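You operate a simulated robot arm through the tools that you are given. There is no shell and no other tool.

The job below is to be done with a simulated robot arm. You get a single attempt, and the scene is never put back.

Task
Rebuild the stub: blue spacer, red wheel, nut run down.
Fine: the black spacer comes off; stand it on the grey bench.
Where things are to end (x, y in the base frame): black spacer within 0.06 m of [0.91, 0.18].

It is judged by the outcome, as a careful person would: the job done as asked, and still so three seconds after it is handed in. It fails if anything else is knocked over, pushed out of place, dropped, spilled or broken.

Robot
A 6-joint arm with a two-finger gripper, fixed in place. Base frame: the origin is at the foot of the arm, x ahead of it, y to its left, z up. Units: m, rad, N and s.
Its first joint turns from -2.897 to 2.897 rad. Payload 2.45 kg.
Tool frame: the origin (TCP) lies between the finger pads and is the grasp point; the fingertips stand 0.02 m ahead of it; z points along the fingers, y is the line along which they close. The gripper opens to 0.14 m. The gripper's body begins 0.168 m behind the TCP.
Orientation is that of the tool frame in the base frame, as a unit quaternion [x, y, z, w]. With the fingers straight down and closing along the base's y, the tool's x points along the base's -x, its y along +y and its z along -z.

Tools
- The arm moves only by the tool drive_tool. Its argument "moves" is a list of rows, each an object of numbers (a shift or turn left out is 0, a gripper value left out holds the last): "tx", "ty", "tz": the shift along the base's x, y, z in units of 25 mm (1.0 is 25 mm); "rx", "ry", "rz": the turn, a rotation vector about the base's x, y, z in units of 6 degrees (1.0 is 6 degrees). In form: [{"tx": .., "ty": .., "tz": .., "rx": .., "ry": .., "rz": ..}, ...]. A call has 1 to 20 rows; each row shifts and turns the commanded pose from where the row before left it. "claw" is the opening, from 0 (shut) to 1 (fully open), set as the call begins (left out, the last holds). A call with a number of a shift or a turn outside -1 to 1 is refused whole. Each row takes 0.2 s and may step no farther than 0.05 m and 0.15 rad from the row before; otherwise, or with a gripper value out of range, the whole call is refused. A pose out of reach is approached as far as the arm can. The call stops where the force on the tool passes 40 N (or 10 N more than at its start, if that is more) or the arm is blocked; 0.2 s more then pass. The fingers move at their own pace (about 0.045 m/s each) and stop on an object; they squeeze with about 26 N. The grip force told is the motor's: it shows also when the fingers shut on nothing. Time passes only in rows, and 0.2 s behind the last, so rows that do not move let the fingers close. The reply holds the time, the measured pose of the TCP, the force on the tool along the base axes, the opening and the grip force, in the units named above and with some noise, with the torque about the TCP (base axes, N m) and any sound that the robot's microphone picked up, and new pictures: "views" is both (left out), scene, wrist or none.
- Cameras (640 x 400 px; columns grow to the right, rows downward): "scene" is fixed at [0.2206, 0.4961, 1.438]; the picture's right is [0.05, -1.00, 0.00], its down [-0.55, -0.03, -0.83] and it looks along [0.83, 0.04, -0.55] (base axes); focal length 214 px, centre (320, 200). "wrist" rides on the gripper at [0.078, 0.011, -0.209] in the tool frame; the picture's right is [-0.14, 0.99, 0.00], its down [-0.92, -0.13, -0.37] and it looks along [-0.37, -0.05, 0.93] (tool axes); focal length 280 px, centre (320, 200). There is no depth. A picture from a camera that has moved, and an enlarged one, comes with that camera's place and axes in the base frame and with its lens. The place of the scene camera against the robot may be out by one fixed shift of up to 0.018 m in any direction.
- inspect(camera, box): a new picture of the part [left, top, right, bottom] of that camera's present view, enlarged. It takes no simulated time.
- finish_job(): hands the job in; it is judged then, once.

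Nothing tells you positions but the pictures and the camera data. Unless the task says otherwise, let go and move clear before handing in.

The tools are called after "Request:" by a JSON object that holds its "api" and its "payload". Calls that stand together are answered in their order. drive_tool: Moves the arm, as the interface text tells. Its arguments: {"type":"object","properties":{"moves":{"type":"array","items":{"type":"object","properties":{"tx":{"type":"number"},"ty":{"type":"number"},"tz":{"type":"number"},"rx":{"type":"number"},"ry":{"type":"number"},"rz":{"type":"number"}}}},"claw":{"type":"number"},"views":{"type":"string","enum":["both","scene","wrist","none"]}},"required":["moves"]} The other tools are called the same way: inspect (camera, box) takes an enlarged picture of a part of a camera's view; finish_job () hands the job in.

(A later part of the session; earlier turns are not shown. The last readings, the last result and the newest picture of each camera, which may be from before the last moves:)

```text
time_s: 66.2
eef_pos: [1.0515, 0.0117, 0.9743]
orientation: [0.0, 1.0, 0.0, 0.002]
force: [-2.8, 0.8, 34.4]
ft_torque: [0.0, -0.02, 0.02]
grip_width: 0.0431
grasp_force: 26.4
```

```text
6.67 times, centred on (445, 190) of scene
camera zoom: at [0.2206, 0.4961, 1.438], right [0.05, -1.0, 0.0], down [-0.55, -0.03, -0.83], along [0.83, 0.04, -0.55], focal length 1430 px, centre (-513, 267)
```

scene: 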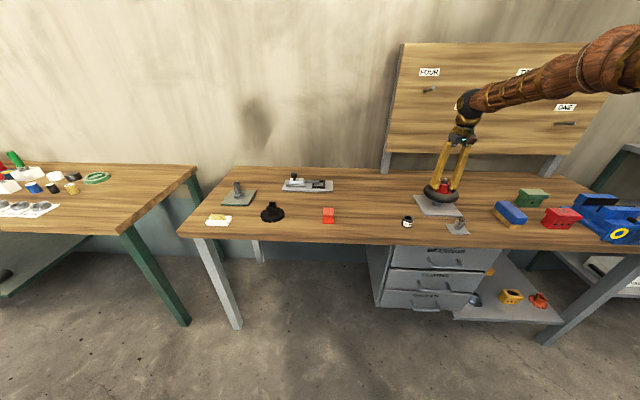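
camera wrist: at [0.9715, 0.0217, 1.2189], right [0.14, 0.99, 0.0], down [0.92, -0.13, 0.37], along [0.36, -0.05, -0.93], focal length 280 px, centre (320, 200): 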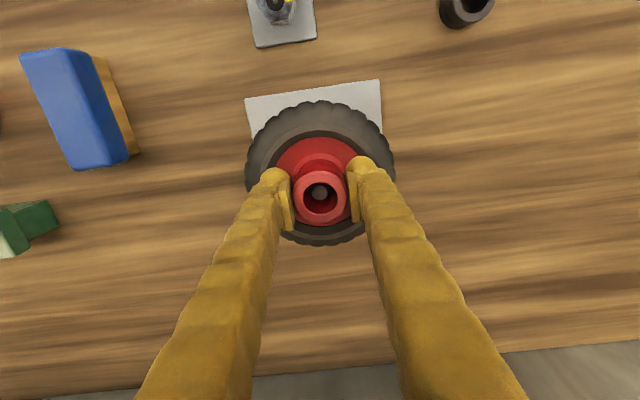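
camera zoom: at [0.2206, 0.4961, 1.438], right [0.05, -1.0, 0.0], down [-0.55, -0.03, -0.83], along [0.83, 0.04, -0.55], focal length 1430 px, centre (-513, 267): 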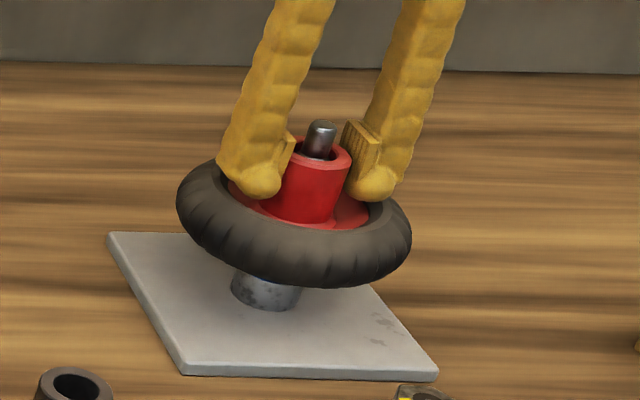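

The wheel has seated on the blue spacer with the thread protruding. Easing off, releasing, and rising clear.

Request:
{"api": "drive_tool", "payload": {"moves": [{"tz": 0.08}, {}, {}, {}, {}], "claw": 0.5, "views": "none"}}

Request:
{"api": "drive_tool", "payload": {"moves": [{"tz": 0.3}, {"tz": 0.6}, {"tz": 1}, {"tz": 1}, {"tz": 1}, {"tz": 1}, {}]}}

Request:
{"api": "inspect", "payload": {"camera": "wrist", "box": [240, 110, 400, 250]}}

Request:
{"api": "inspect", "payload": {"camera": "scene", "box": [415, 165, 475, 225]}}

```text
time_s: 67.4
eef_pos: [1.0496, 0.0088, 0.9754]
orientation: [0.0, 1.0, 0.0, 0.001]
force: [-0.1, -0.6, -0.5]
ft_torque: [-0.03, -0.02, 0.02]
grip_width: 0.07
grasp_force: 0.2
```

```text
time_s: 69.0
eef_pos: [1.0486, 0.011, 1.0982]
orientation: [0.0, 1.0, 0.0, 0.0]
force: [-0.6, -1.0, -0.7]
ft_torque: [0.01, 0.01, -0.02]
grip_width: 0.0699
grasp_force: 0.2
camera wrist: at [0.9711, 0.021, 1.3066], right [0.14, 0.99, 0.0], down [0.92, -0.13, 0.37], along [0.36, -0.05, -0.93], focal length 280 px, centre (320, 200)
```

scene: 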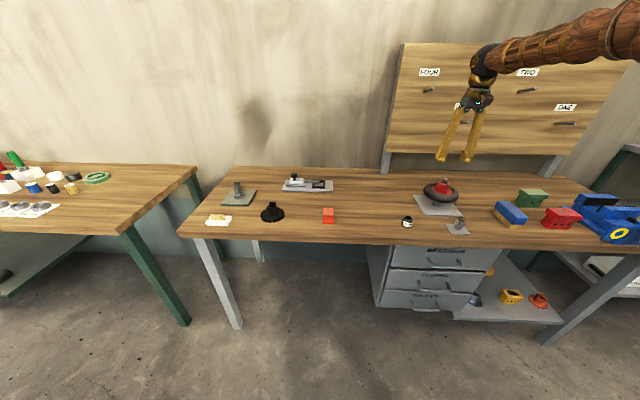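
wrist: 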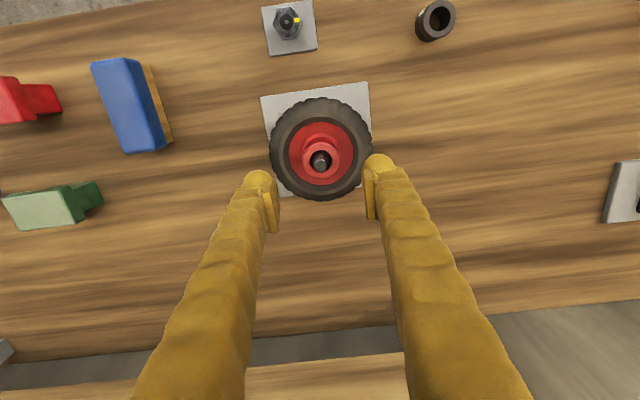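

```text
2.86 times, centred on (320, 180) of wrist
camera zoom: at [0.9711, 0.021, 1.3066], right [0.14, 0.99, 0.0], down [0.92, -0.13, 0.37], along [0.36, -0.05, -0.93], focal length 801 px, centre (320, 257)
```

zoom: 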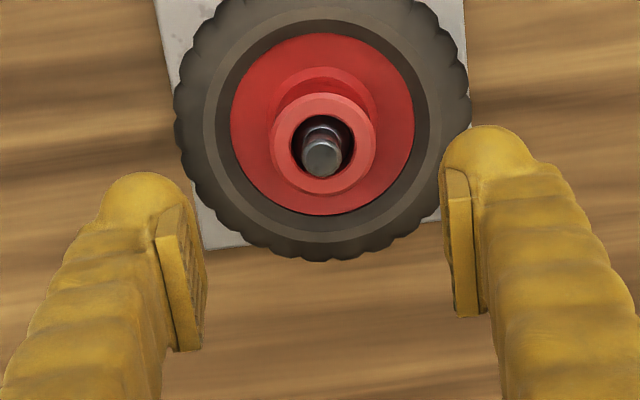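

```text
6.67 times, centred on (445, 195) of scene
camera zoom: at [0.2206, 0.4961, 1.438], right [0.05, -1.0, 0.0], down [-0.55, -0.03, -0.83], along [0.83, 0.04, -0.55], focal length 1430 px, centre (-513, 233)
```

zoom: 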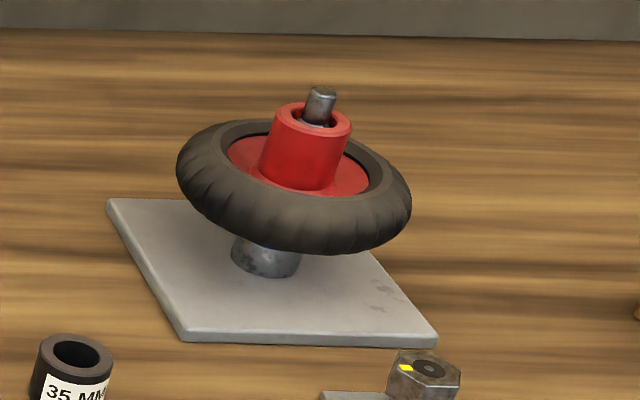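

The wheel sits flat on the blue spacer with the thread standing proud. Next I'll go over the nut on its rest and look from above.

Request:
{"api": "drive_tool", "payload": {"moves": [{"tx": -0.903, "ty": -0.114}, {"tx": -0.903, "ty": -0.114}, {"tx": -0.903, "ty": -0.114}, {"tx": -0.903, "ty": -0.114}, {"tx": -0.903, "ty": -0.114}, {"tx": -0.903, "ty": -0.114}, {"tx": -0.903, "ty": -0.114}, {"tz": -1}, {"tz": -0.6}, {}]}}

Request:
{"api": "inspect", "payload": {"camera": "wrist", "box": [270, 100, 370, 200]}}

Request:
{"api": "inspect", "payload": {"camera": "scene", "box": [440, 205, 480, 240]}}

```text
time_s: 71.2
eef_pos: [0.8924, -0.0089, 1.0586]
orientation: [-0.001, 1.0, 0.001, 0.0]
force: [1.0, 0.8, -0.2]
ft_torque: [0.03, -0.01, 0.01]
grip_width: 0.07
grasp_force: 0.1
camera wrist: at [0.8133, 0.0015, 1.2664], right [0.14, 0.99, 0.0], down [0.92, -0.13, 0.37], along [0.36, -0.05, -0.93], focal length 280 px, centre (320, 200)
```

scene: 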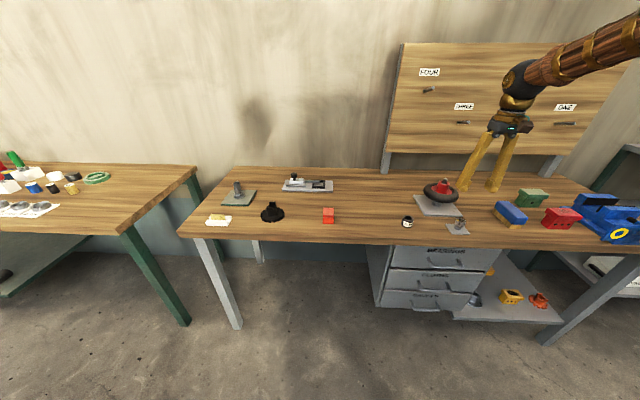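
wrist: 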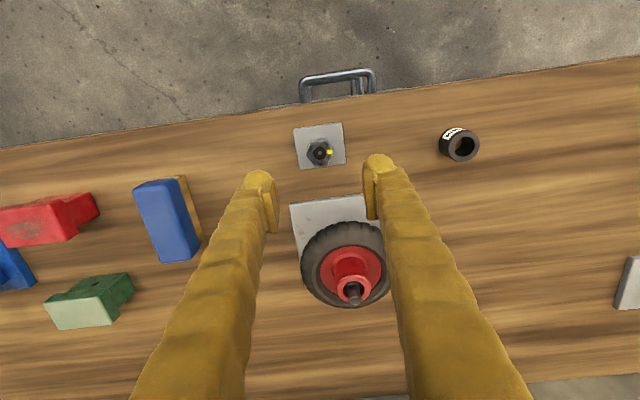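

```text
4.00 times, centred on (320, 150) of wrist
camera zoom: at [0.8133, 0.0015, 1.2664], right [0.14, 0.99, 0.0], down [0.92, -0.13, 0.37], along [0.36, -0.05, -0.93], focal length 1122 px, centre (320, 400)
```

zoom: 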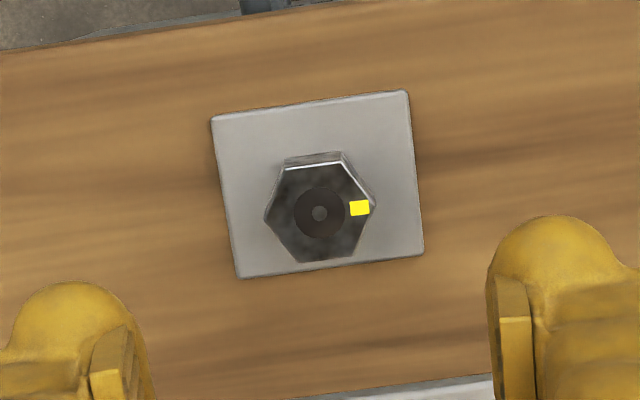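

```text
11.43 times, centred on (460, 222) of scene
camera zoom: at [0.2206, 0.4961, 1.438], right [0.05, -1.0, 0.0], down [-0.55, -0.03, -0.83], along [0.83, 0.04, -0.55], focal length 2451 px, centre (-1280, -57)
```

zoom: 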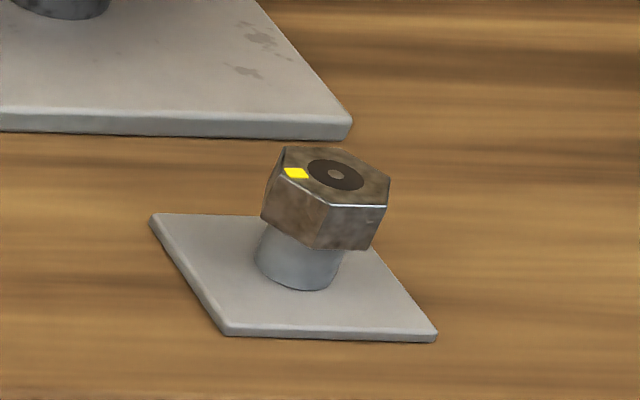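

The nut sits at about (0.890, −0.0095), top z≈0.909, with corners pointing along ±y, so I must grip with the tool turned 30° or 90°. First I'll find how far the wrist can yaw, turning +90° here in free space.

Request:
{"api": "drive_tool", "payload": {"moves": [{"rz": 1}, {"rz": 1}, {"rz": 1}, {"rz": 1}, {"rz": 1}, {"rz": 1}, {"rz": 1}, {"rz": 1}, {"rz": 1}, {"rz": 1}, {"rz": 1}, {"rz": 1}, {"rz": 1}, {"rz": 1}, {"rz": 1}, {}]}}

```text
time_s: 74.6
eef_pos: [0.8915, -0.0099, 1.0574]
orientation: [0.707, -0.707, 0.0, 0.001]
force: [-0.1, 0.6, 0.6]
ft_torque: [-0.03, -0.01, 0.03]
grip_width: 0.0701
grasp_force: 0.1
camera wrist: at [0.8807, -0.0876, 1.2665], right [-0.99, 0.14, 0.0], down [0.13, 0.92, 0.37], along [0.05, 0.37, -0.93], focal length 280 px, centre (320, 200)
```

scene: 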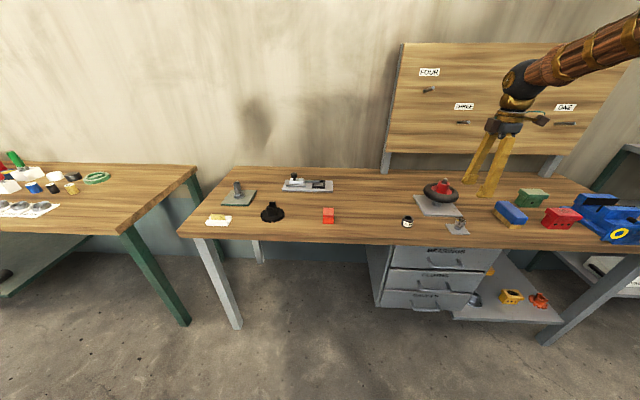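
wrist: 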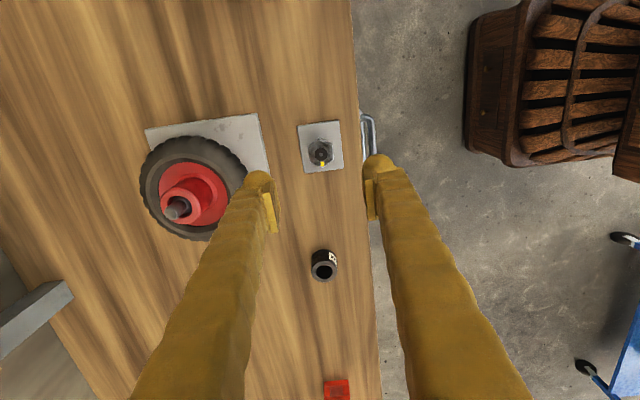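

+90° is reached cleanly. Trying further to +150° and beyond.

Request:
{"api": "drive_tool", "payload": {"moves": [{"rz": 1}, {"rz": 1}, {"rz": 1}, {"rz": 1}, {"rz": 1}, {"rz": 1}, {"rz": 1}, {"rz": 1}, {"rz": 1}, {"rz": 1}, {}], "views": "none"}}

Request:
{"api": "drive_tool", "payload": {"moves": [{"rz": 1}, {"rz": 1}, {"rz": 1}, {"rz": 1}, {"rz": 1}, {}], "views": "scene"}}

```text
time_s: 77.0
eef_pos: [0.8914, -0.0096, 1.057]
orientation: [0.966, -0.258, -0.001, 0.0]
force: [0.0, 0.1, 1.4]
ft_torque: [-0.02, 0.06, 0.0]
grip_width: 0.0701
grasp_force: 0.1
```

```text
time_s: 78.4
eef_pos: [0.8915, 0.001, 1.0576]
orientation: [0.998, -0.06, 0.001, 0.006]
force: [0.2, -0.4, -0.6]
ft_torque: [-0.01, -0.02, -0.01]
grip_width: 0.0699
grasp_force: 0.1
out of reach, approached as far as the arm can: row 4, 5
```

scene: 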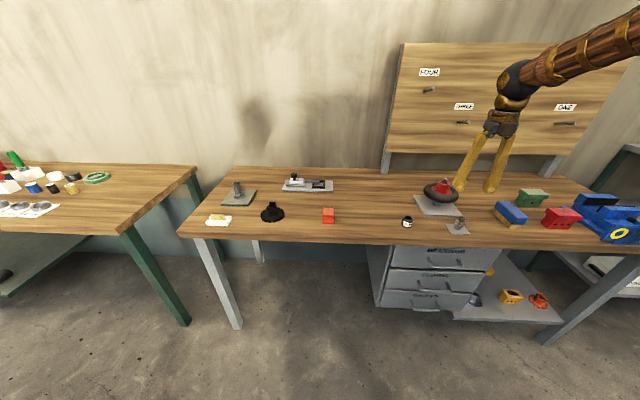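

The yaw limit is about +168°, so I can use ±150° and get 300° strokes. Returning to +150° (a flat-to-flat angle for the nut) and correcting x over the nut.

Request:
{"api": "drive_tool", "payload": {"moves": [{"rz": -1}, {"rz": -1}, {"rz": -1}, {"rz": -1}, {"rz": -1}, {"tx": -0.064}, {"tz": -1}, {"tz": -1}, {}]}}

Request:
{"api": "inspect", "payload": {"camera": "wrist", "box": [260, 110, 380, 230]}}

```text
time_s: 80.4
eef_pos: [0.8903, 0.0012, 1.0061]
orientation: [0.949, -0.316, -0.001, 0.006]
force: [0.3, 1.1, -0.4]
ft_torque: [0.0, 0.02, 0.0]
grip_width: 0.07
grasp_force: 0.0
camera wrist: at [0.9474, -0.0518, 1.2154], right [-0.7, -0.71, 0.01], down [-0.66, 0.66, 0.37], along [-0.27, 0.25, -0.93], focal length 280 px, centre (320, 200)
```

scene: 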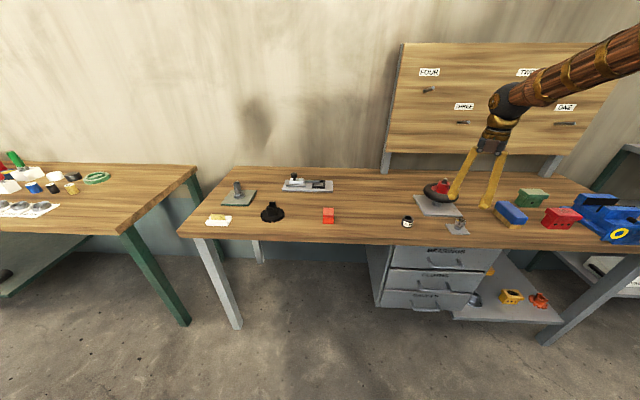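
wrist: 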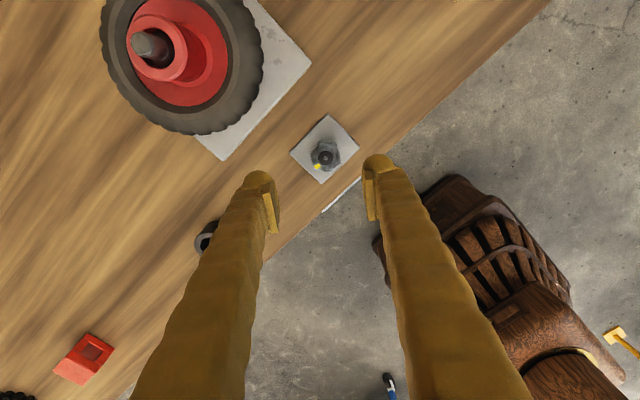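

```text
3.33 times, centred on (320, 170) of wrist
camera zoom: at [0.9474, -0.0518, 1.2154], right [-0.7, -0.71, 0.01], down [-0.66, 0.66, 0.37], along [-0.27, 0.25, -0.93], focal length 935 px, centre (320, 300)
```

zoom: 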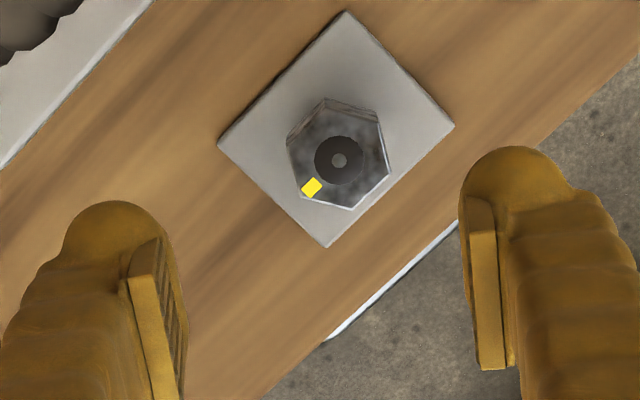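

Overshooting the limit left the commanded pose slightly off (yaw 143°, ~0.7° tilt, y +0.011). I'll correct tilt, yaw and position, then check again.

Request:
{"api": "drive_tool", "payload": {"moves": [{"ty": -0.43, "rx": 0.105, "ry": -0.05, "rz": 0.14}, {"rz": 1}, {}, {}], "views": "wrist"}}

Request:
{"api": "inspect", "payload": {"camera": "wrist", "box": [260, 110, 380, 230]}}

Request:
{"api": "drive_tool", "payload": {"moves": [{}], "views": "none"}}

Request:
{"api": "drive_tool", "payload": {"moves": [{}], "views": "none"}}

```text
time_s: 81.4
eef_pos: [0.8891, -0.0097, 1.0066]
orientation: [0.966, -0.26, 0.0, 0.001]
force: [-0.5, -0.7, 0.4]
ft_torque: [0.04, 0.0, 0.0]
grip_width: 0.07
grasp_force: 0.0
camera wrist: at [0.9524, -0.0584, 1.2157], right [-0.62, -0.79, 0.0], down [-0.73, 0.57, 0.37], along [-0.29, 0.23, -0.93], focal length 280 px, centre (320, 200)
```

wrist: 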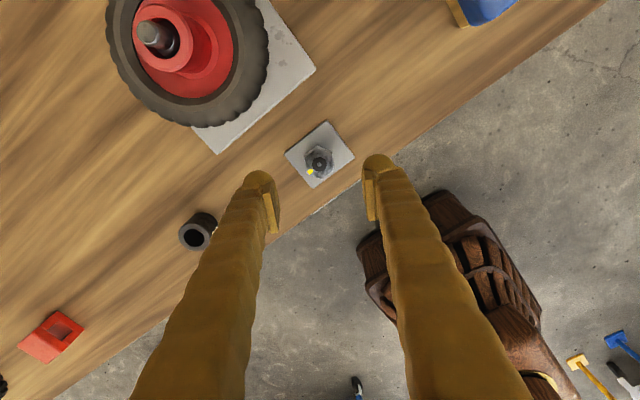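

```text
3.33 times, centred on (320, 170) of wrist
camera zoom: at [0.9524, -0.0584, 1.2157], right [-0.62, -0.79, 0.0], down [-0.73, 0.57, 0.37], along [-0.29, 0.23, -0.93], focal length 935 px, centre (320, 300)
```

zoom: 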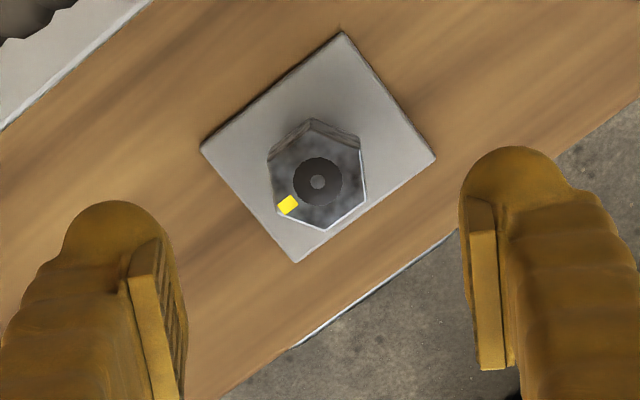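

```text
time_s: 81.8
eef_pos: [0.891, -0.0101, 1.0069]
orientation: [0.966, -0.259, 0.0, 0.001]
force: [0.3, 0.3, 0.1]
ft_torque: [-0.02, -0.02, 0.0]
grip_width: 0.0701
grasp_force: 0.2
```

```text
time_s: 82.2
eef_pos: [0.89, -0.0112, 1.0075]
orientation: [0.966, -0.26, 0.0, 0.0]
force: [0.4, 0.6, -0.8]
ft_torque: [0.03, 0.0, 0.01]
grip_width: 0.07
grasp_force: 0.1
```

Orientation is clean at +150° and the nut is within a millimetre of centre. Descending around the nut with tips stopping just above its underside.

Request:
{"api": "drive_tool", "payload": {"moves": [{"tx": 0.018, "ty": 0.03, "tz": -0.8}, {"tz": -1}, {"tz": -0.8}, {"tz": -0.6}, {"tz": -0.4}, {"tz": -0.2}, {}], "views": "wrist"}}

Request:
{"api": "inspect", "payload": {"camera": "wrist", "box": [240, 130, 400, 250]}}

Request:
{"api": "inspect", "payload": {"camera": "scene", "box": [430, 190, 490, 240]}}

```text
time_s: 83.8
eef_pos: [0.8898, -0.0095, 0.9124]
orientation: [0.966, -0.259, -0.001, 0.001]
force: [-0.1, 0.1, -0.8]
ft_torque: [0.04, -0.02, 0.01]
grip_width: 0.0699
grasp_force: 0.0
camera wrist: at [0.9527, -0.0577, 1.1209], right [-0.62, -0.79, 0.0], down [-0.73, 0.57, 0.37], along [-0.29, 0.23, -0.93], focal length 280 px, centre (320, 200)
```

wrist: 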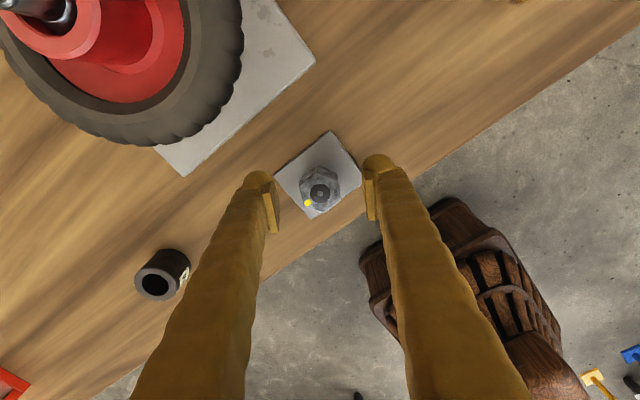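

```text
3.33 times, centred on (320, 190) of wrist
camera zoom: at [0.9527, -0.0577, 1.1209], right [-0.62, -0.79, 0.0], down [-0.73, 0.57, 0.37], along [-0.29, 0.23, -0.93], focal length 935 px, centre (320, 233)
```

zoom: 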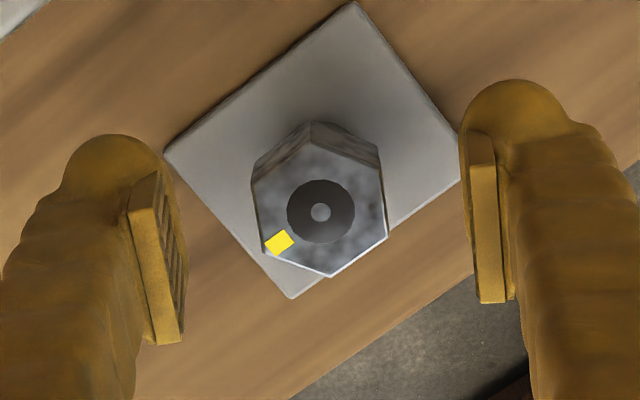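

```text
8.00 times, centred on (460, 215) of scene
camera zoom: at [0.2206, 0.4961, 1.438], right [0.05, -1.0, 0.0], down [-0.55, -0.03, -0.83], along [0.83, 0.04, -0.55], focal length 1716 px, centre (-800, 80)
```

zoom: 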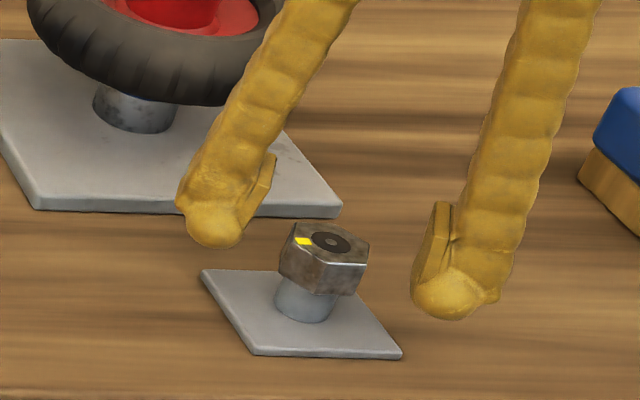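

The nut is centred with its flats parallel to the pads. Closing on it.

Request:
{"api": "drive_tool", "payload": {"moves": [{}, {}, {}, {}, {}, {}], "claw": 0.1, "views": "wrist"}}

Request:
{"api": "inspect", "payload": {"camera": "wrist", "box": [240, 130, 400, 250]}}

Request:
{"api": "inspect", "payload": {"camera": "scene", "box": [430, 190, 490, 240]}}

```text
time_s: 85.2
eef_pos: [0.8893, -0.0096, 0.9124]
orientation: [0.966, -0.26, 0.0, 0.001]
force: [-0.4, -1.3, -0.4]
ft_torque: [-0.04, 0.02, 0.03]
grip_width: 0.0309
grasp_force: 25.6
camera wrist: at [0.9527, -0.0577, 1.1211], right [-0.62, -0.79, 0.0], down [-0.73, 0.57, 0.37], along [-0.29, 0.23, -0.93], focal length 280 px, centre (320, 200)
```

wrist: 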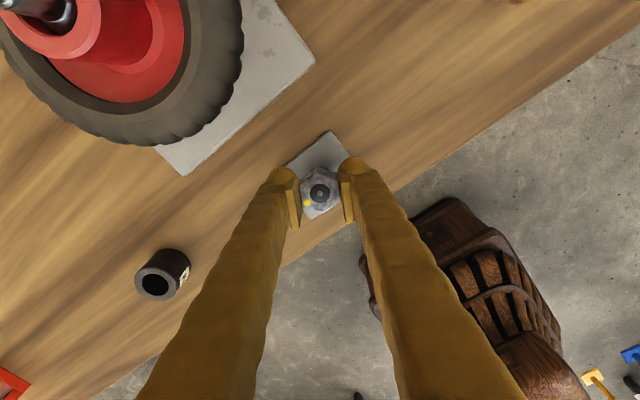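

```text
3.33 times, centred on (320, 190) of wrist
camera zoom: at [0.9527, -0.0577, 1.1211], right [-0.62, -0.79, 0.0], down [-0.73, 0.57, 0.37], along [-0.29, 0.23, -0.93], focal length 935 px, centre (320, 233)
```

zoom: 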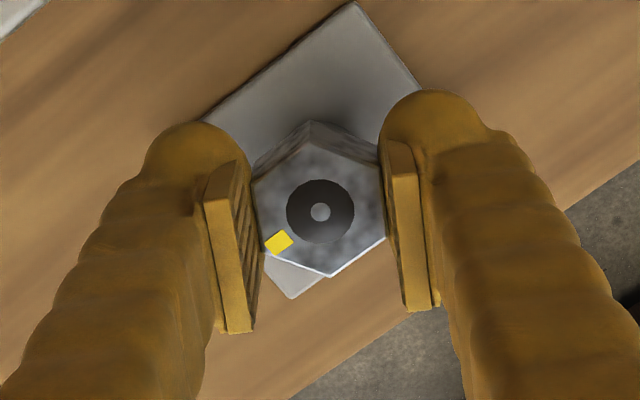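

```text
8.00 times, centred on (460, 215) of scene
camera zoom: at [0.2206, 0.4961, 1.438], right [0.05, -1.0, 0.0], down [-0.55, -0.03, -0.83], along [0.83, 0.04, -0.55], focal length 1716 px, centre (-800, 80)
```

zoom: 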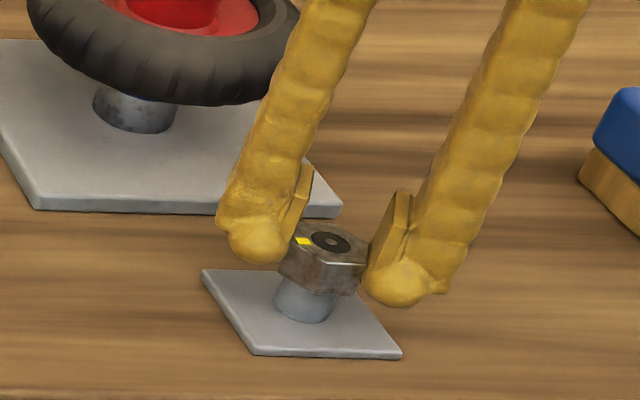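

Gripped across flats (0.031 m). Lifting gently off its rest and checking for resistance.

Request:
{"api": "drive_tool", "payload": {"moves": [{"tz": 0.1}, {"tz": 0.2}, {"tz": 0.3}, {"tz": 0.4}, {}], "views": "wrist"}}

Request:
{"api": "inspect", "payload": {"camera": "scene", "box": [430, 180, 490, 240]}}

```text
time_s: 86.4
eef_pos: [0.892, -0.0107, 0.9376]
orientation: [0.966, -0.259, -0.001, 0.001]
force: [-0.7, 0.0, 0.2]
ft_torque: [-0.01, 0.0, 0.0]
grip_width: 0.0309
grasp_force: 25.6
camera wrist: at [0.9529, -0.058, 1.146], right [-0.62, -0.79, 0.0], down [-0.73, 0.57, 0.37], along [-0.29, 0.23, -0.93], focal length 280 px, centre (320, 200)
```

wrist: 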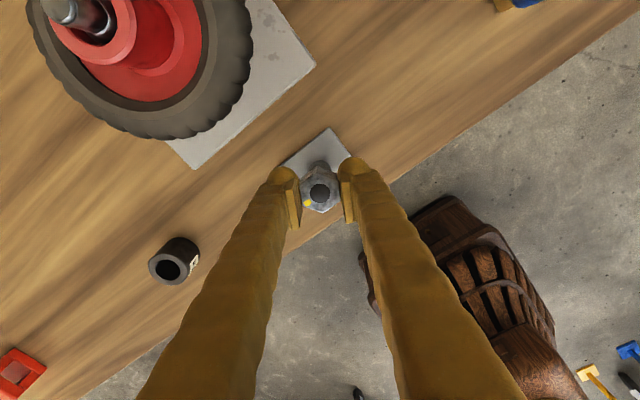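

```text
6.67 times, centred on (460, 210) of scene
camera zoom: at [0.2206, 0.4961, 1.438], right [0.05, -1.0, 0.0], down [-0.55, -0.03, -0.83], along [0.83, 0.04, -0.55], focal length 1430 px, centre (-613, 133)
```

zoom: 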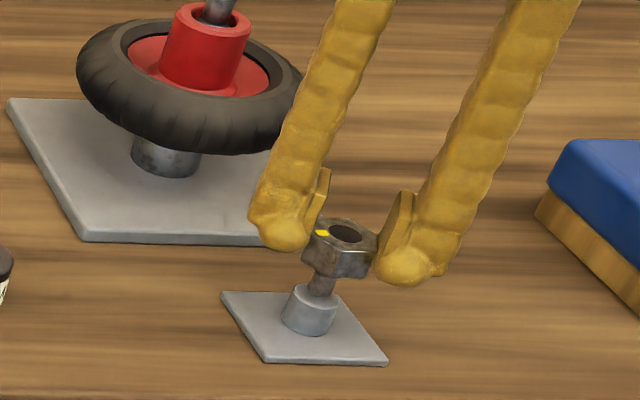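

The nut is off its peg (plain pin, not threaded). Lifting well above stub height and carrying it over the stub.

Request:
{"api": "drive_tool", "payload": {"moves": [{"tz": 0.8}, {"tz": 1}, {"tz": 1}, {"tz": 1}, {"tz": 0.8}, {"tz": 0.4}, {"tx": 0.905, "ty": 0.1143}, {"tx": 0.905, "ty": 0.1143}, {"tx": 0.905, "ty": 0.1143}, {"tx": 0.905, "ty": 0.1143}, {"tx": 0.905, "ty": 0.1143}, {"tx": 0.905, "ty": 0.1143}, {"tx": 0.905, "ty": 0.1143}, {}]}}

Request:
{"api": "inspect", "payload": {"camera": "wrist", "box": [240, 130, 400, 250]}}

Request:
{"api": "inspect", "payload": {"camera": "scene", "box": [410, 135, 480, 215]}}

```text
time_s: 89.4
eef_pos: [1.047, 0.0102, 1.0624]
orientation: [0.966, -0.26, -0.001, 0.001]
force: [0.0, 0.3, 0.1]
ft_torque: [0.03, 0.02, 0.0]
grip_width: 0.0312
grasp_force: 25.1
camera wrist: at [1.1105, -0.037, 1.2707], right [-0.62, -0.79, 0.0], down [-0.73, 0.57, 0.37], along [-0.29, 0.23, -0.93], focal length 280 px, centre (320, 200)
```

scene: 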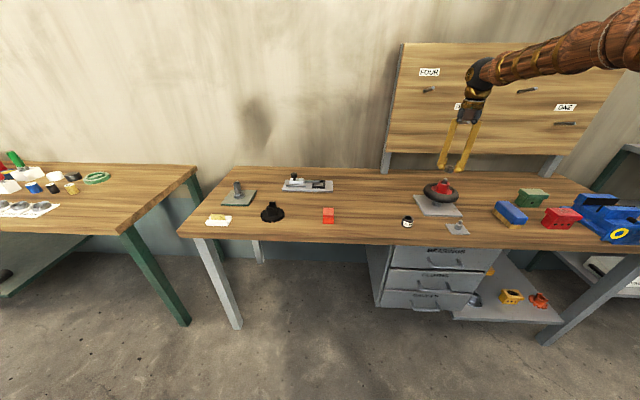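
wrist: 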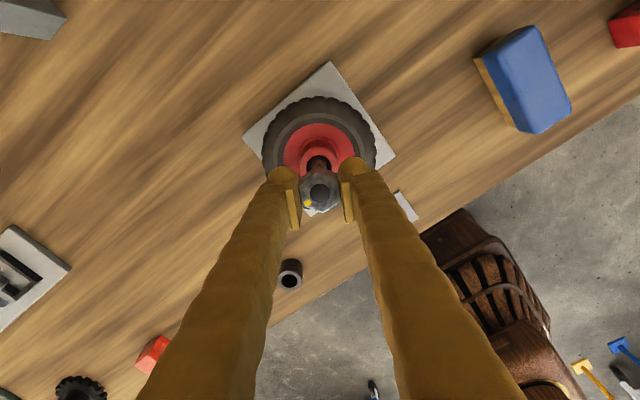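

```text
3.33 times, centred on (320, 190) of wrist
camera zoom: at [1.1105, -0.037, 1.2707], right [-0.62, -0.79, 0.0], down [-0.73, 0.57, 0.37], along [-0.29, 0.23, -0.93], focal length 935 px, centre (320, 233)
```

zoom: 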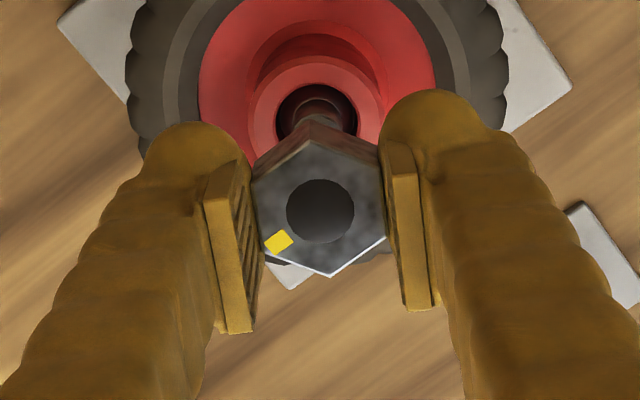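

```text
5.00 times, centred on (445, 175) of scene
camera zoom: at [0.2206, 0.4961, 1.438], right [0.05, -1.0, 0.0], down [-0.55, -0.03, -0.83], along [0.83, 0.04, -0.55], focal length 1072 px, centre (-305, 325)
```

zoom: 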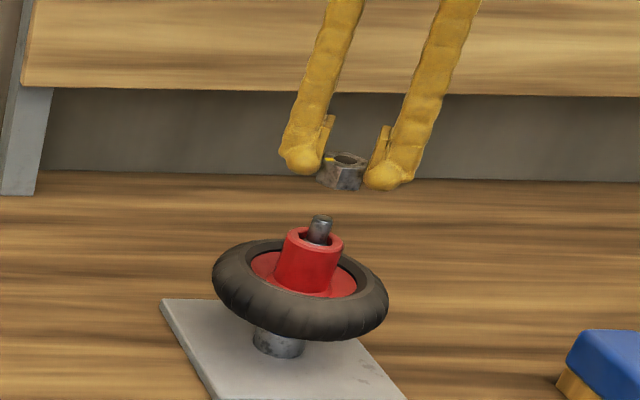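

Over the stub; the view suggests shifting ~1 mm along the tool's x. I'll correct that and come down to just above the thread tip to check through the nut's bore.

Request:
{"api": "drive_tool", "payload": {"moves": [{"tx": 0.035, "ty": -0.02, "tz": -0.4}, {"tz": -0.4}, {"tz": -0.3}, {"tz": -0.1}, {}], "views": "wrist"}}

Request:
{"api": "inspect", "payload": {"camera": "wrist", "box": [280, 140, 360, 220]}}

Request:
{"api": "inspect", "payload": {"camera": "scene", "box": [420, 150, 470, 200]}}

```text
time_s: 90.6
eef_pos: [1.0487, 0.0106, 1.0324]
orientation: [0.966, -0.26, 0.0, 0.001]
force: [0.5, 0.9, -0.8]
ft_torque: [0.02, -0.04, 0.0]
grip_width: 0.031
grasp_force: 26.6
camera wrist: at [1.1115, -0.038, 1.2408], right [-0.62, -0.79, 0.0], down [-0.73, 0.57, 0.37], along [-0.29, 0.23, -0.93], focal length 280 px, centre (320, 200)
```

wrist: 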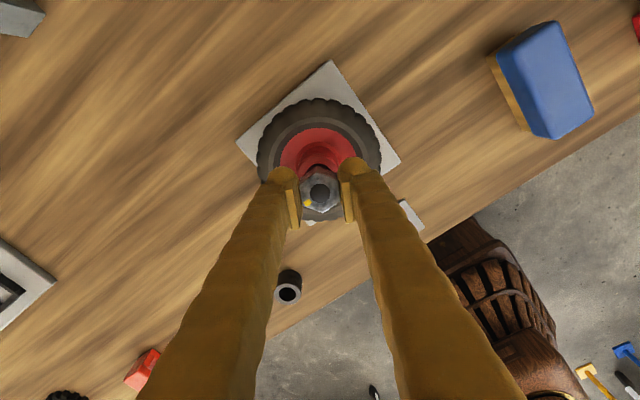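

```text
5.00 times, centred on (320, 180) of wrist
camera zoom: at [1.1115, -0.038, 1.2408], right [-0.62, -0.79, 0.0], down [-0.73, 0.57, 0.37], along [-0.29, 0.23, -0.93], focal length 1402 px, centre (320, 300)
```

zoom: 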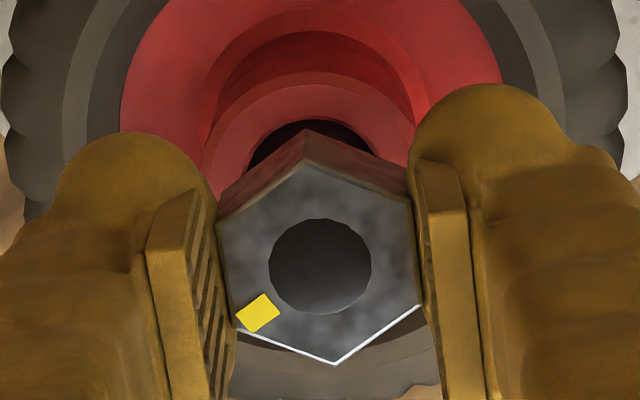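

```text
8.00 times, centred on (445, 175) of scene
camera zoom: at [0.2206, 0.4961, 1.438], right [0.05, -1.0, 0.0], down [-0.55, -0.03, -0.83], along [0.83, 0.04, -0.55], focal length 1716 px, centre (-680, 400)
```

zoom: 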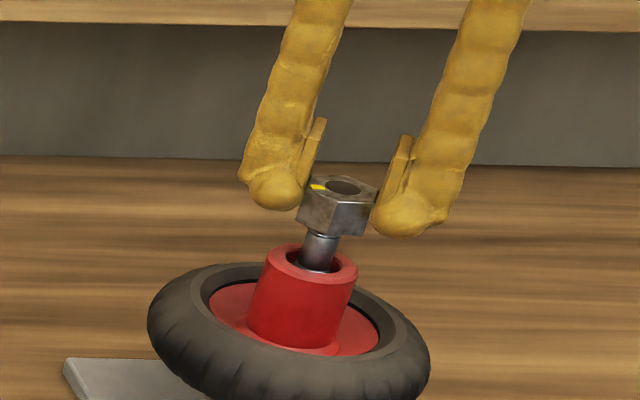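

The nut is poised just over the thread tip. Lowering in small steps to feel contact.

Request:
{"api": "drive_tool", "payload": {"moves": [{"tz": -0.1}, {}], "views": "none"}}

Request:
{"api": "drive_tool", "payload": {"moves": [{"tz": -0.08}, {}], "views": "none"}}

Request:
{"api": "drive_tool", "payload": {"moves": [{"tz": -0.06}, {}], "views": "none"}}

Request:
{"api": "drive_tool", "payload": {"moves": [{"tz": -0.06}, {}], "views": "none"}}

```text
time_s: 91.2
eef_pos: [1.0493, 0.0104, 1.0291]
orientation: [0.966, -0.259, 0.0, 0.0]
force: [-0.7, 0.3, -0.9]
ft_torque: [0.0, -0.02, 0.01]
grip_width: 0.0308
grasp_force: 26.2
```

```text
time_s: 91.8
eef_pos: [1.0501, 0.0098, 1.0286]
orientation: [0.966, -0.26, 0.0, 0.001]
force: [-0.3, -0.7, -1.4]
ft_torque: [-0.01, 0.01, 0.04]
grip_width: 0.0308
grasp_force: 26.3
```

```text
time_s: 92.4
eef_pos: [1.0495, 0.0088, 1.0266]
orientation: [0.966, -0.26, 0.0, 0.0]
force: [0.2, -0.6, -0.1]
ft_torque: [-0.01, 0.03, 0.0]
grip_width: 0.0311
grasp_force: 25.9
```

```text
time_s: 93.0
eef_pos: [1.0486, 0.0097, 1.0248]
orientation: [0.966, -0.26, -0.001, 0.001]
force: [-1.0, 0.4, -0.4]
ft_torque: [0.0, 0.04, 0.01]
grip_width: 0.031
grasp_force: 25.9
```

No contact yet; continuing in ~1.5 mm steps.

Request:
{"api": "drive_tool", "payload": {"moves": [{"tz": -0.06}, {}], "views": "none"}}

Request:
{"api": "drive_tool", "payload": {"moves": [{"tz": -0.06}, {}], "views": "none"}}

Request:
{"api": "drive_tool", "payload": {"moves": [{"tz": -0.06}, {}], "views": "wrist"}}

Request:
{"api": "inspect", "payload": {"camera": "scene", "box": [420, 150, 470, 200]}}

Request:
{"api": "inspect", "payload": {"camera": "wrist", "box": [280, 140, 360, 220]}}

```text
time_s: 93.6
eef_pos: [1.0491, 0.0101, 1.0242]
orientation: [0.966, -0.26, -0.001, 0.002]
force: [-0.1, -1.1, -0.7]
ft_torque: [-0.04, 0.01, 0.0]
grip_width: 0.0308
grasp_force: 27.3
```

```text
time_s: 94.2
eef_pos: [1.0488, 0.0102, 1.0221]
orientation: [0.966, -0.26, -0.001, 0.0]
force: [-0.4, 0.2, -0.5]
ft_torque: [0.05, 0.02, 0.01]
grip_width: 0.031
grasp_force: 25.4
```

```text
time_s: 94.8
eef_pos: [1.0493, 0.0091, 1.0216]
orientation: [0.966, -0.26, 0.0, 0.001]
force: [0.0, 0.2, -0.7]
ft_torque: [-0.01, 0.0, -0.02]
grip_width: 0.0308
grasp_force: 25.4
camera wrist: at [1.1113, -0.0381, 1.2289], right [-0.62, -0.79, 0.0], down [-0.73, 0.57, 0.37], along [-0.29, 0.23, -0.93], focal length 280 px, centre (320, 200)
```

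wrist: 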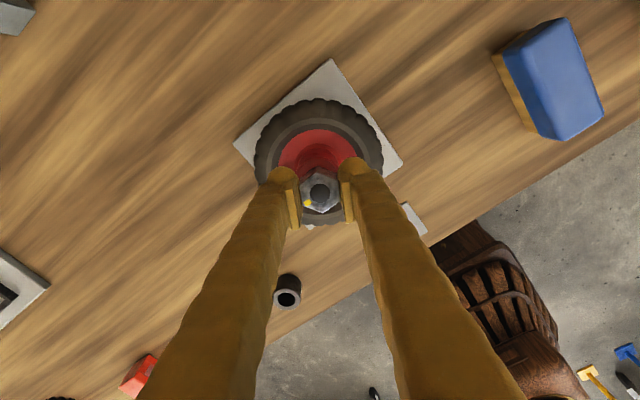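

```text
8.00 times, centred on (445, 175) of scene
camera zoom: at [0.2206, 0.4961, 1.438], right [0.05, -1.0, 0.0], down [-0.55, -0.03, -0.83], along [0.83, 0.04, -0.55], focal length 1716 px, centre (-680, 400)
```

zoom: 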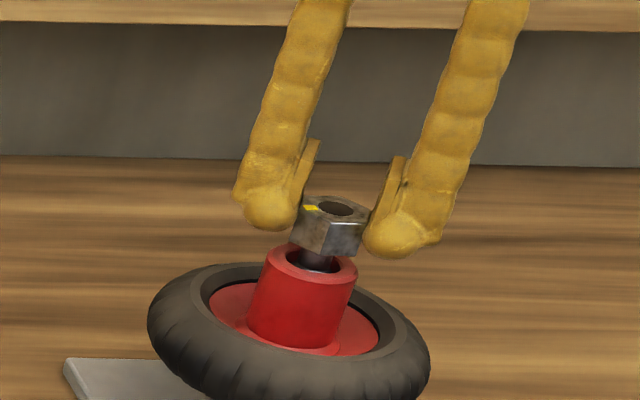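

```text
5.00 times, centred on (320, 180) of wrist
camera zoom: at [1.1113, -0.0381, 1.2289], right [-0.62, -0.79, 0.0], down [-0.73, 0.57, 0.37], along [-0.29, 0.23, -0.93], focal length 1402 px, centre (320, 300)
```

zoom: 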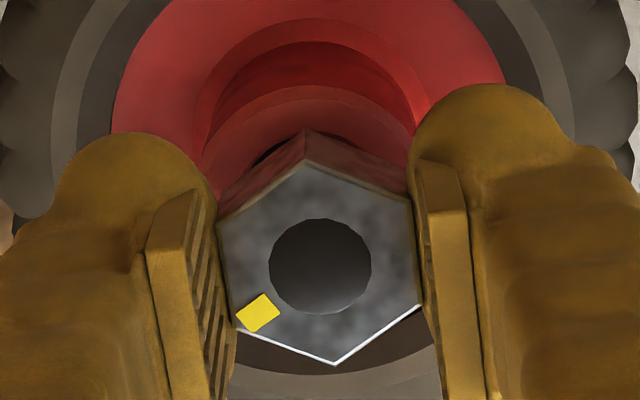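

The nut's underside is about level with the tip. Continuing in 1 mm steps.

Request:
{"api": "drive_tool", "payload": {"moves": [{"tz": -0.05}, {}], "views": "none"}}

Request:
{"api": "drive_tool", "payload": {"moves": [{"tz": -0.05}, {}], "views": "none"}}

Request:
{"api": "drive_tool", "payload": {"moves": [{"tz": -0.05}, {}], "views": "none"}}

```text
time_s: 95.4
eef_pos: [1.0492, 0.0094, 1.0205]
orientation: [0.966, -0.26, -0.001, 0.0]
force: [2.2, 0.3, -0.2]
ft_torque: [0.0, -0.06, -0.05]
grip_width: 0.0308
grasp_force: 26.4
```

```text
time_s: 96.0
eef_pos: [1.0489, 0.0091, 1.0175]
orientation: [0.966, -0.259, -0.001, 0.0]
force: [0.0, 0.1, 0.0]
ft_torque: [-0.01, -0.02, 0.01]
grip_width: 0.0308
grasp_force: 26.0
```

```text
time_s: 96.6
eef_pos: [1.0488, 0.0098, 1.0172]
orientation: [0.966, -0.26, -0.001, 0.001]
force: [-0.2, 0.3, 0.2]
ft_torque: [0.01, 0.02, -0.01]
grip_width: 0.0309
grasp_force: 26.2
```

Still almost no force — the tip is likely entering the bore's lead-in. Continuing.

Request:
{"api": "drive_tool", "payload": {"moves": [{"tz": -0.05}, {}], "views": "none"}}

Request:
{"api": "drive_tool", "payload": {"moves": [{"tz": -0.05}, {}], "views": "none"}}

Request:
{"api": "drive_tool", "payload": {"moves": [{"tz": -0.05}, {}], "views": "wrist"}}

Request:
{"api": "inspect", "payload": {"camera": "scene", "box": [420, 150, 470, 200]}}

Request:
{"api": "inspect", "payload": {"camera": "wrist", "box": [280, 140, 360, 220]}}

```text
time_s: 97.2
eef_pos: [1.0488, 0.0102, 1.0161]
orientation: [0.966, -0.259, 0.0, 0.001]
force: [-0.3, -0.8, -1.3]
ft_torque: [0.03, 0.0, 0.02]
grip_width: 0.0309
grasp_force: 26.2
```

```text
time_s: 97.8
eef_pos: [1.0488, 0.0094, 1.0142]
orientation: [0.966, -0.259, 0.0, 0.0]
force: [-0.3, -0.1, 0.3]
ft_torque: [0.02, -0.01, -0.02]
grip_width: 0.031
grasp_force: 26.1
```

```text
time_s: 98.4
eef_pos: [1.0502, 0.01, 1.0135]
orientation: [0.966, -0.26, 0.0, 0.0]
force: [21.4, 3.7, 0.4]
ft_torque: [0.02, -0.27, -0.04]
grip_width: 0.0309
grasp_force: 26.0
camera wrist: at [1.1119, -0.0376, 1.2219], right [-0.62, -0.79, 0.0], down [-0.73, 0.57, 0.37], along [-0.29, 0.23, -0.93], focal length 280 px, centre (320, 200)
```

wrist: 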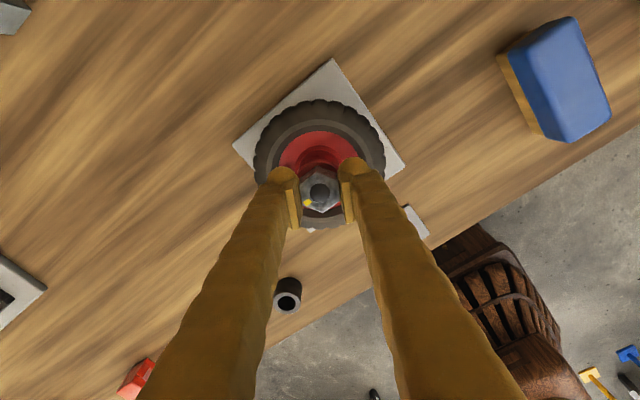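

```text
8.00 times, centred on (445, 175) of scene
camera zoom: at [0.2206, 0.4961, 1.438], right [0.05, -1.0, 0.0], down [-0.55, -0.03, -0.83], along [0.83, 0.04, -0.55], focal length 1716 px, centre (-680, 400)
```

zoom: 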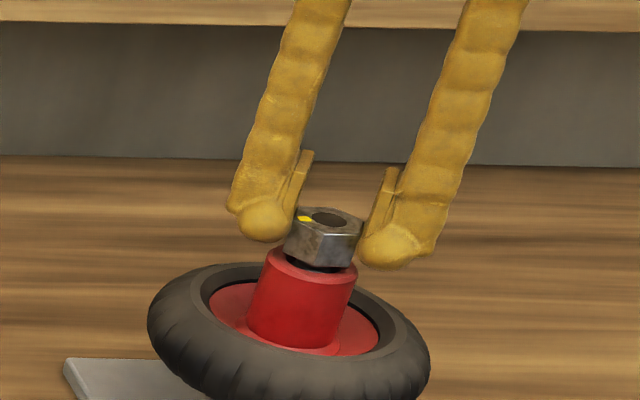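

```text
5.00 times, centred on (320, 180) of wrist
camera zoom: at [1.1119, -0.0376, 1.2219], right [-0.62, -0.79, 0.0], down [-0.73, 0.57, 0.37], along [-0.29, 0.23, -0.93], focal length 1402 px, centre (320, 300)
```

zoom: 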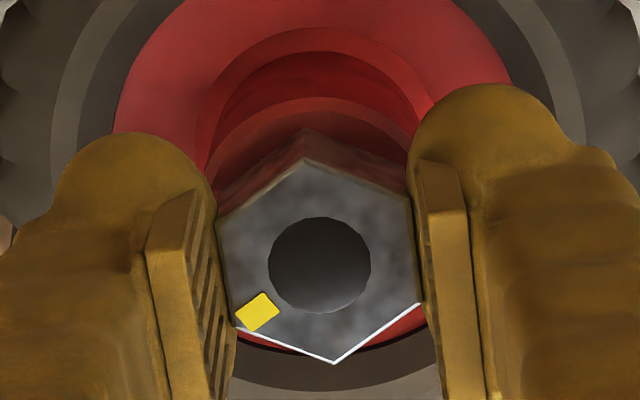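

A 21 N sideways force appeared: the nut has met the thread and wants to sit ~1.5 mm further in +x. Easing across to relieve it.

Request:
{"api": "drive_tool", "payload": {"moves": [{"tx": 0.03}, {}], "views": "none"}}

Request:
{"api": "drive_tool", "payload": {"moves": [{"tx": 0.03, "ty": 0.006}, {}], "views": "none"}}

```text
time_s: 99.0
eef_pos: [1.0497, 0.011, 1.0132]
orientation: [0.966, -0.26, 0.0, 0.001]
force: [11.7, 5.0, 1.0]
ft_torque: [-0.02, -0.29, -0.01]
grip_width: 0.0308
grasp_force: 25.9
```

```text
time_s: 99.6
eef_pos: [1.0502, 0.0111, 1.0129]
orientation: [0.966, -0.26, -0.001, 0.001]
force: [-8.5, 5.9, 0.5]
ft_torque: [0.02, 0.04, 0.02]
grip_width: 0.031
grasp_force: 26.0
```

Slightly over; trimming back 0.3 mm in x and 0.3 mm in +y.

Request:
{"api": "drive_tool", "payload": {"moves": [{"tx": -0.012, "ty": 0.012}, {}], "views": "none"}}

Request:
{"api": "drive_tool", "payload": {"moves": [{}], "views": "none"}}

```text
time_s: 100.2
eef_pos: [1.0505, 0.011, 1.0127]
orientation: [0.966, -0.26, -0.001, 0.0]
force: [-13.7, 2.7, -0.7]
ft_torque: [0.07, 0.34, -0.02]
grip_width: 0.0311
grasp_force: 25.9
```

```text
time_s: 100.6
eef_pos: [1.0492, 0.0103, 1.0125]
orientation: [0.966, -0.26, -0.001, 0.0]
force: [-17.4, 2.3, 0.4]
ft_torque: [0.08, 0.38, -0.02]
grip_width: 0.031
grasp_force: 25.9
```

The force drifts with time (controller settling). Stepping x back another 0.4 mm and waiting to see the settled value.

Request:
{"api": "drive_tool", "payload": {"moves": [{"tx": -0.016}, {}, {}], "views": "none"}}

Request:
{"api": "drive_tool", "payload": {"moves": [{}, {}], "views": "none"}}

```text
time_s: 101.4
eef_pos: [1.0487, 0.0112, 1.0126]
orientation: [0.966, -0.259, 0.0, 0.001]
force: [-7.4, -1.9, -0.4]
ft_torque: [0.02, 0.1, 0.01]
grip_width: 0.0311
grasp_force: 26.1
```

```text
time_s: 102.0
eef_pos: [1.0507, 0.01, 1.0138]
orientation: [0.966, -0.26, 0.0, 0.001]
force: [-1.7, -2.7, -0.5]
ft_torque: [-0.03, 0.0, -0.01]
grip_width: 0.0309
grasp_force: 26.1
```

Balanced now (≈ −2 N). Trying a first clockwise turn of 30° to see whether the thread takes.

Request:
{"api": "drive_tool", "payload": {"moves": [{"rz": -1}, {"rz": -1}, {"rz": -1}, {"rz": -1}, {"rz": -1}, {}], "views": "wrist"}}

Request:
{"api": "inspect", "payload": {"camera": "wrist", "box": [280, 140, 360, 220]}}

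Request:
{"api": "inspect", "payload": {"camera": "scene", "box": [420, 150, 470, 200]}}

```text
time_s: 103.4
eef_pos: [1.0492, 0.0112, 1.0123]
orientation: [0.866, -0.501, 0.0, 0.001]
force: [-5.7, -4.4, -0.1]
ft_torque: [-0.12, 0.02, -0.02]
grip_width: 0.0308
grasp_force: 25.9
camera wrist: at [1.0799, -0.0623, 1.2216], right [-0.93, -0.37, 0.0], down [-0.35, 0.86, 0.37], along [-0.14, 0.34, -0.93], focal length 280 px, centre (320, 200)
```

wrist: 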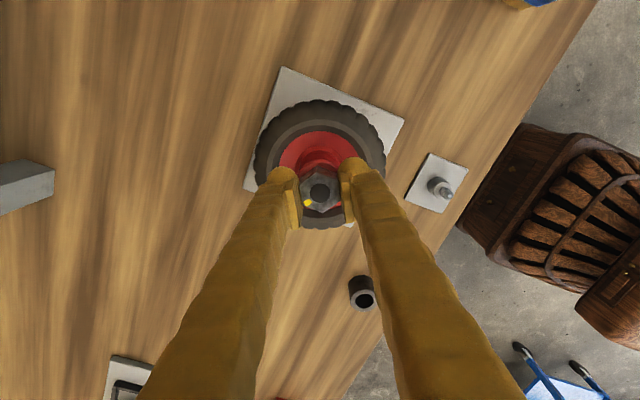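

```text
5.00 times, centred on (320, 180) of wrist
camera zoom: at [1.0799, -0.0623, 1.2216], right [-0.93, -0.37, 0.0], down [-0.35, 0.86, 0.37], along [-0.14, 0.34, -0.93], focal length 1402 px, centre (320, 300)
```

zoom: 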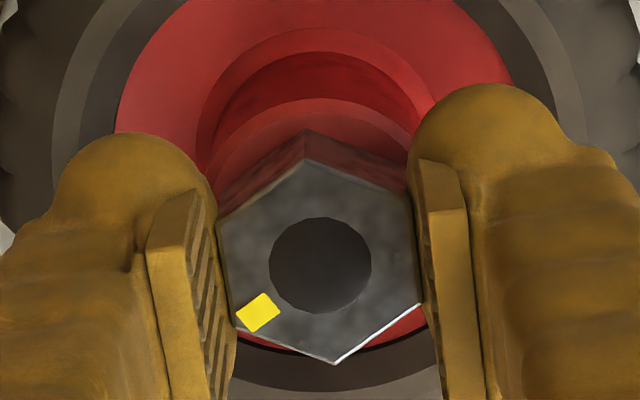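

```text
8.00 times, centred on (445, 175) of scene
camera zoom: at [0.2206, 0.4961, 1.438], right [0.05, -1.0, 0.0], down [-0.55, -0.03, -0.83], along [0.83, 0.04, -0.55], focal length 1716 px, centre (-680, 400)
```

zoom: 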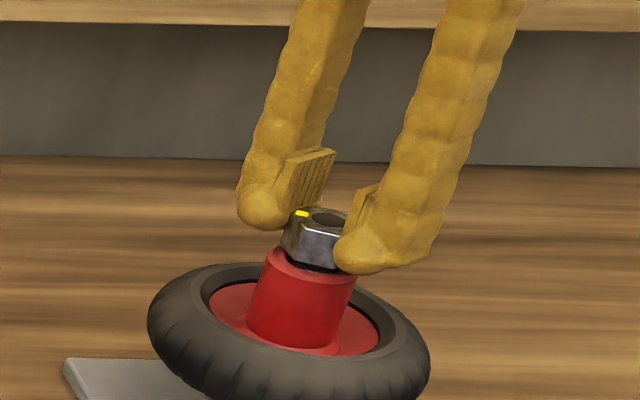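

It turned freely with no torque or axial force, so the thread hasn't caught yet. Lowering 1 mm steps to find where it meets the thread.

Request:
{"api": "drive_tool", "payload": {"moves": [{"tz": -0.04}, {}, {}], "views": "none"}}

Request:
{"api": "drive_tool", "payload": {"moves": [{"tz": -0.04}, {}, {}], "views": "none"}}

```text
time_s: 104.2
eef_pos: [1.0506, 0.0106, 1.0114]
orientation: [0.866, -0.5, -0.001, 0.001]
force: [-4.8, -2.8, 2.3]
ft_torque: [-0.05, 0.04, 0.01]
grip_width: 0.0311
grasp_force: 26.1
```

```text
time_s: 105.0
eef_pos: [1.0498, 0.01, 1.0114]
orientation: [0.866, -0.5, -0.001, 0.0]
force: [-8.4, -3.6, 13.2]
ft_torque: [0.01, 0.11, -0.01]
grip_width: 0.0309
grasp_force: 26.0
```

Now there's axial resistance (13 N): the nut sits on the thread start. Keeping that light push and turning clockwise 30°, with a small lateral trim.

Request:
{"api": "drive_tool", "payload": {"moves": [{"tx": -0.01, "ty": -0.005, "rz": -1}, {"rz": -1}, {"rz": -1}, {"rz": -1}, {"rz": -1}, {}], "views": "none"}}

Request:
{"api": "drive_tool", "payload": {"moves": [{"rz": -1}, {"rz": -1}, {"rz": -1}, {"rz": -1}, {"rz": -1}, {}], "views": "none"}}

```text
time_s: 106.4
eef_pos: [1.0497, 0.0103, 1.0123]
orientation: [-0.707, 0.708, 0.0, 0.0]
force: [10.4, 0.0, 15.2]
ft_torque: [-0.03, -0.16, -0.01]
grip_width: 0.0306
grasp_force: 26.4
```

```text
time_s: 107.8
eef_pos: [1.0494, 0.0096, 1.0113]
orientation: [-0.499, 0.866, 0.001, 0.0]
force: [11.9, 0.5, 15.0]
ft_torque: [0.02, -0.21, -0.02]
grip_width: 0.0309
grasp_force: 26.3
```

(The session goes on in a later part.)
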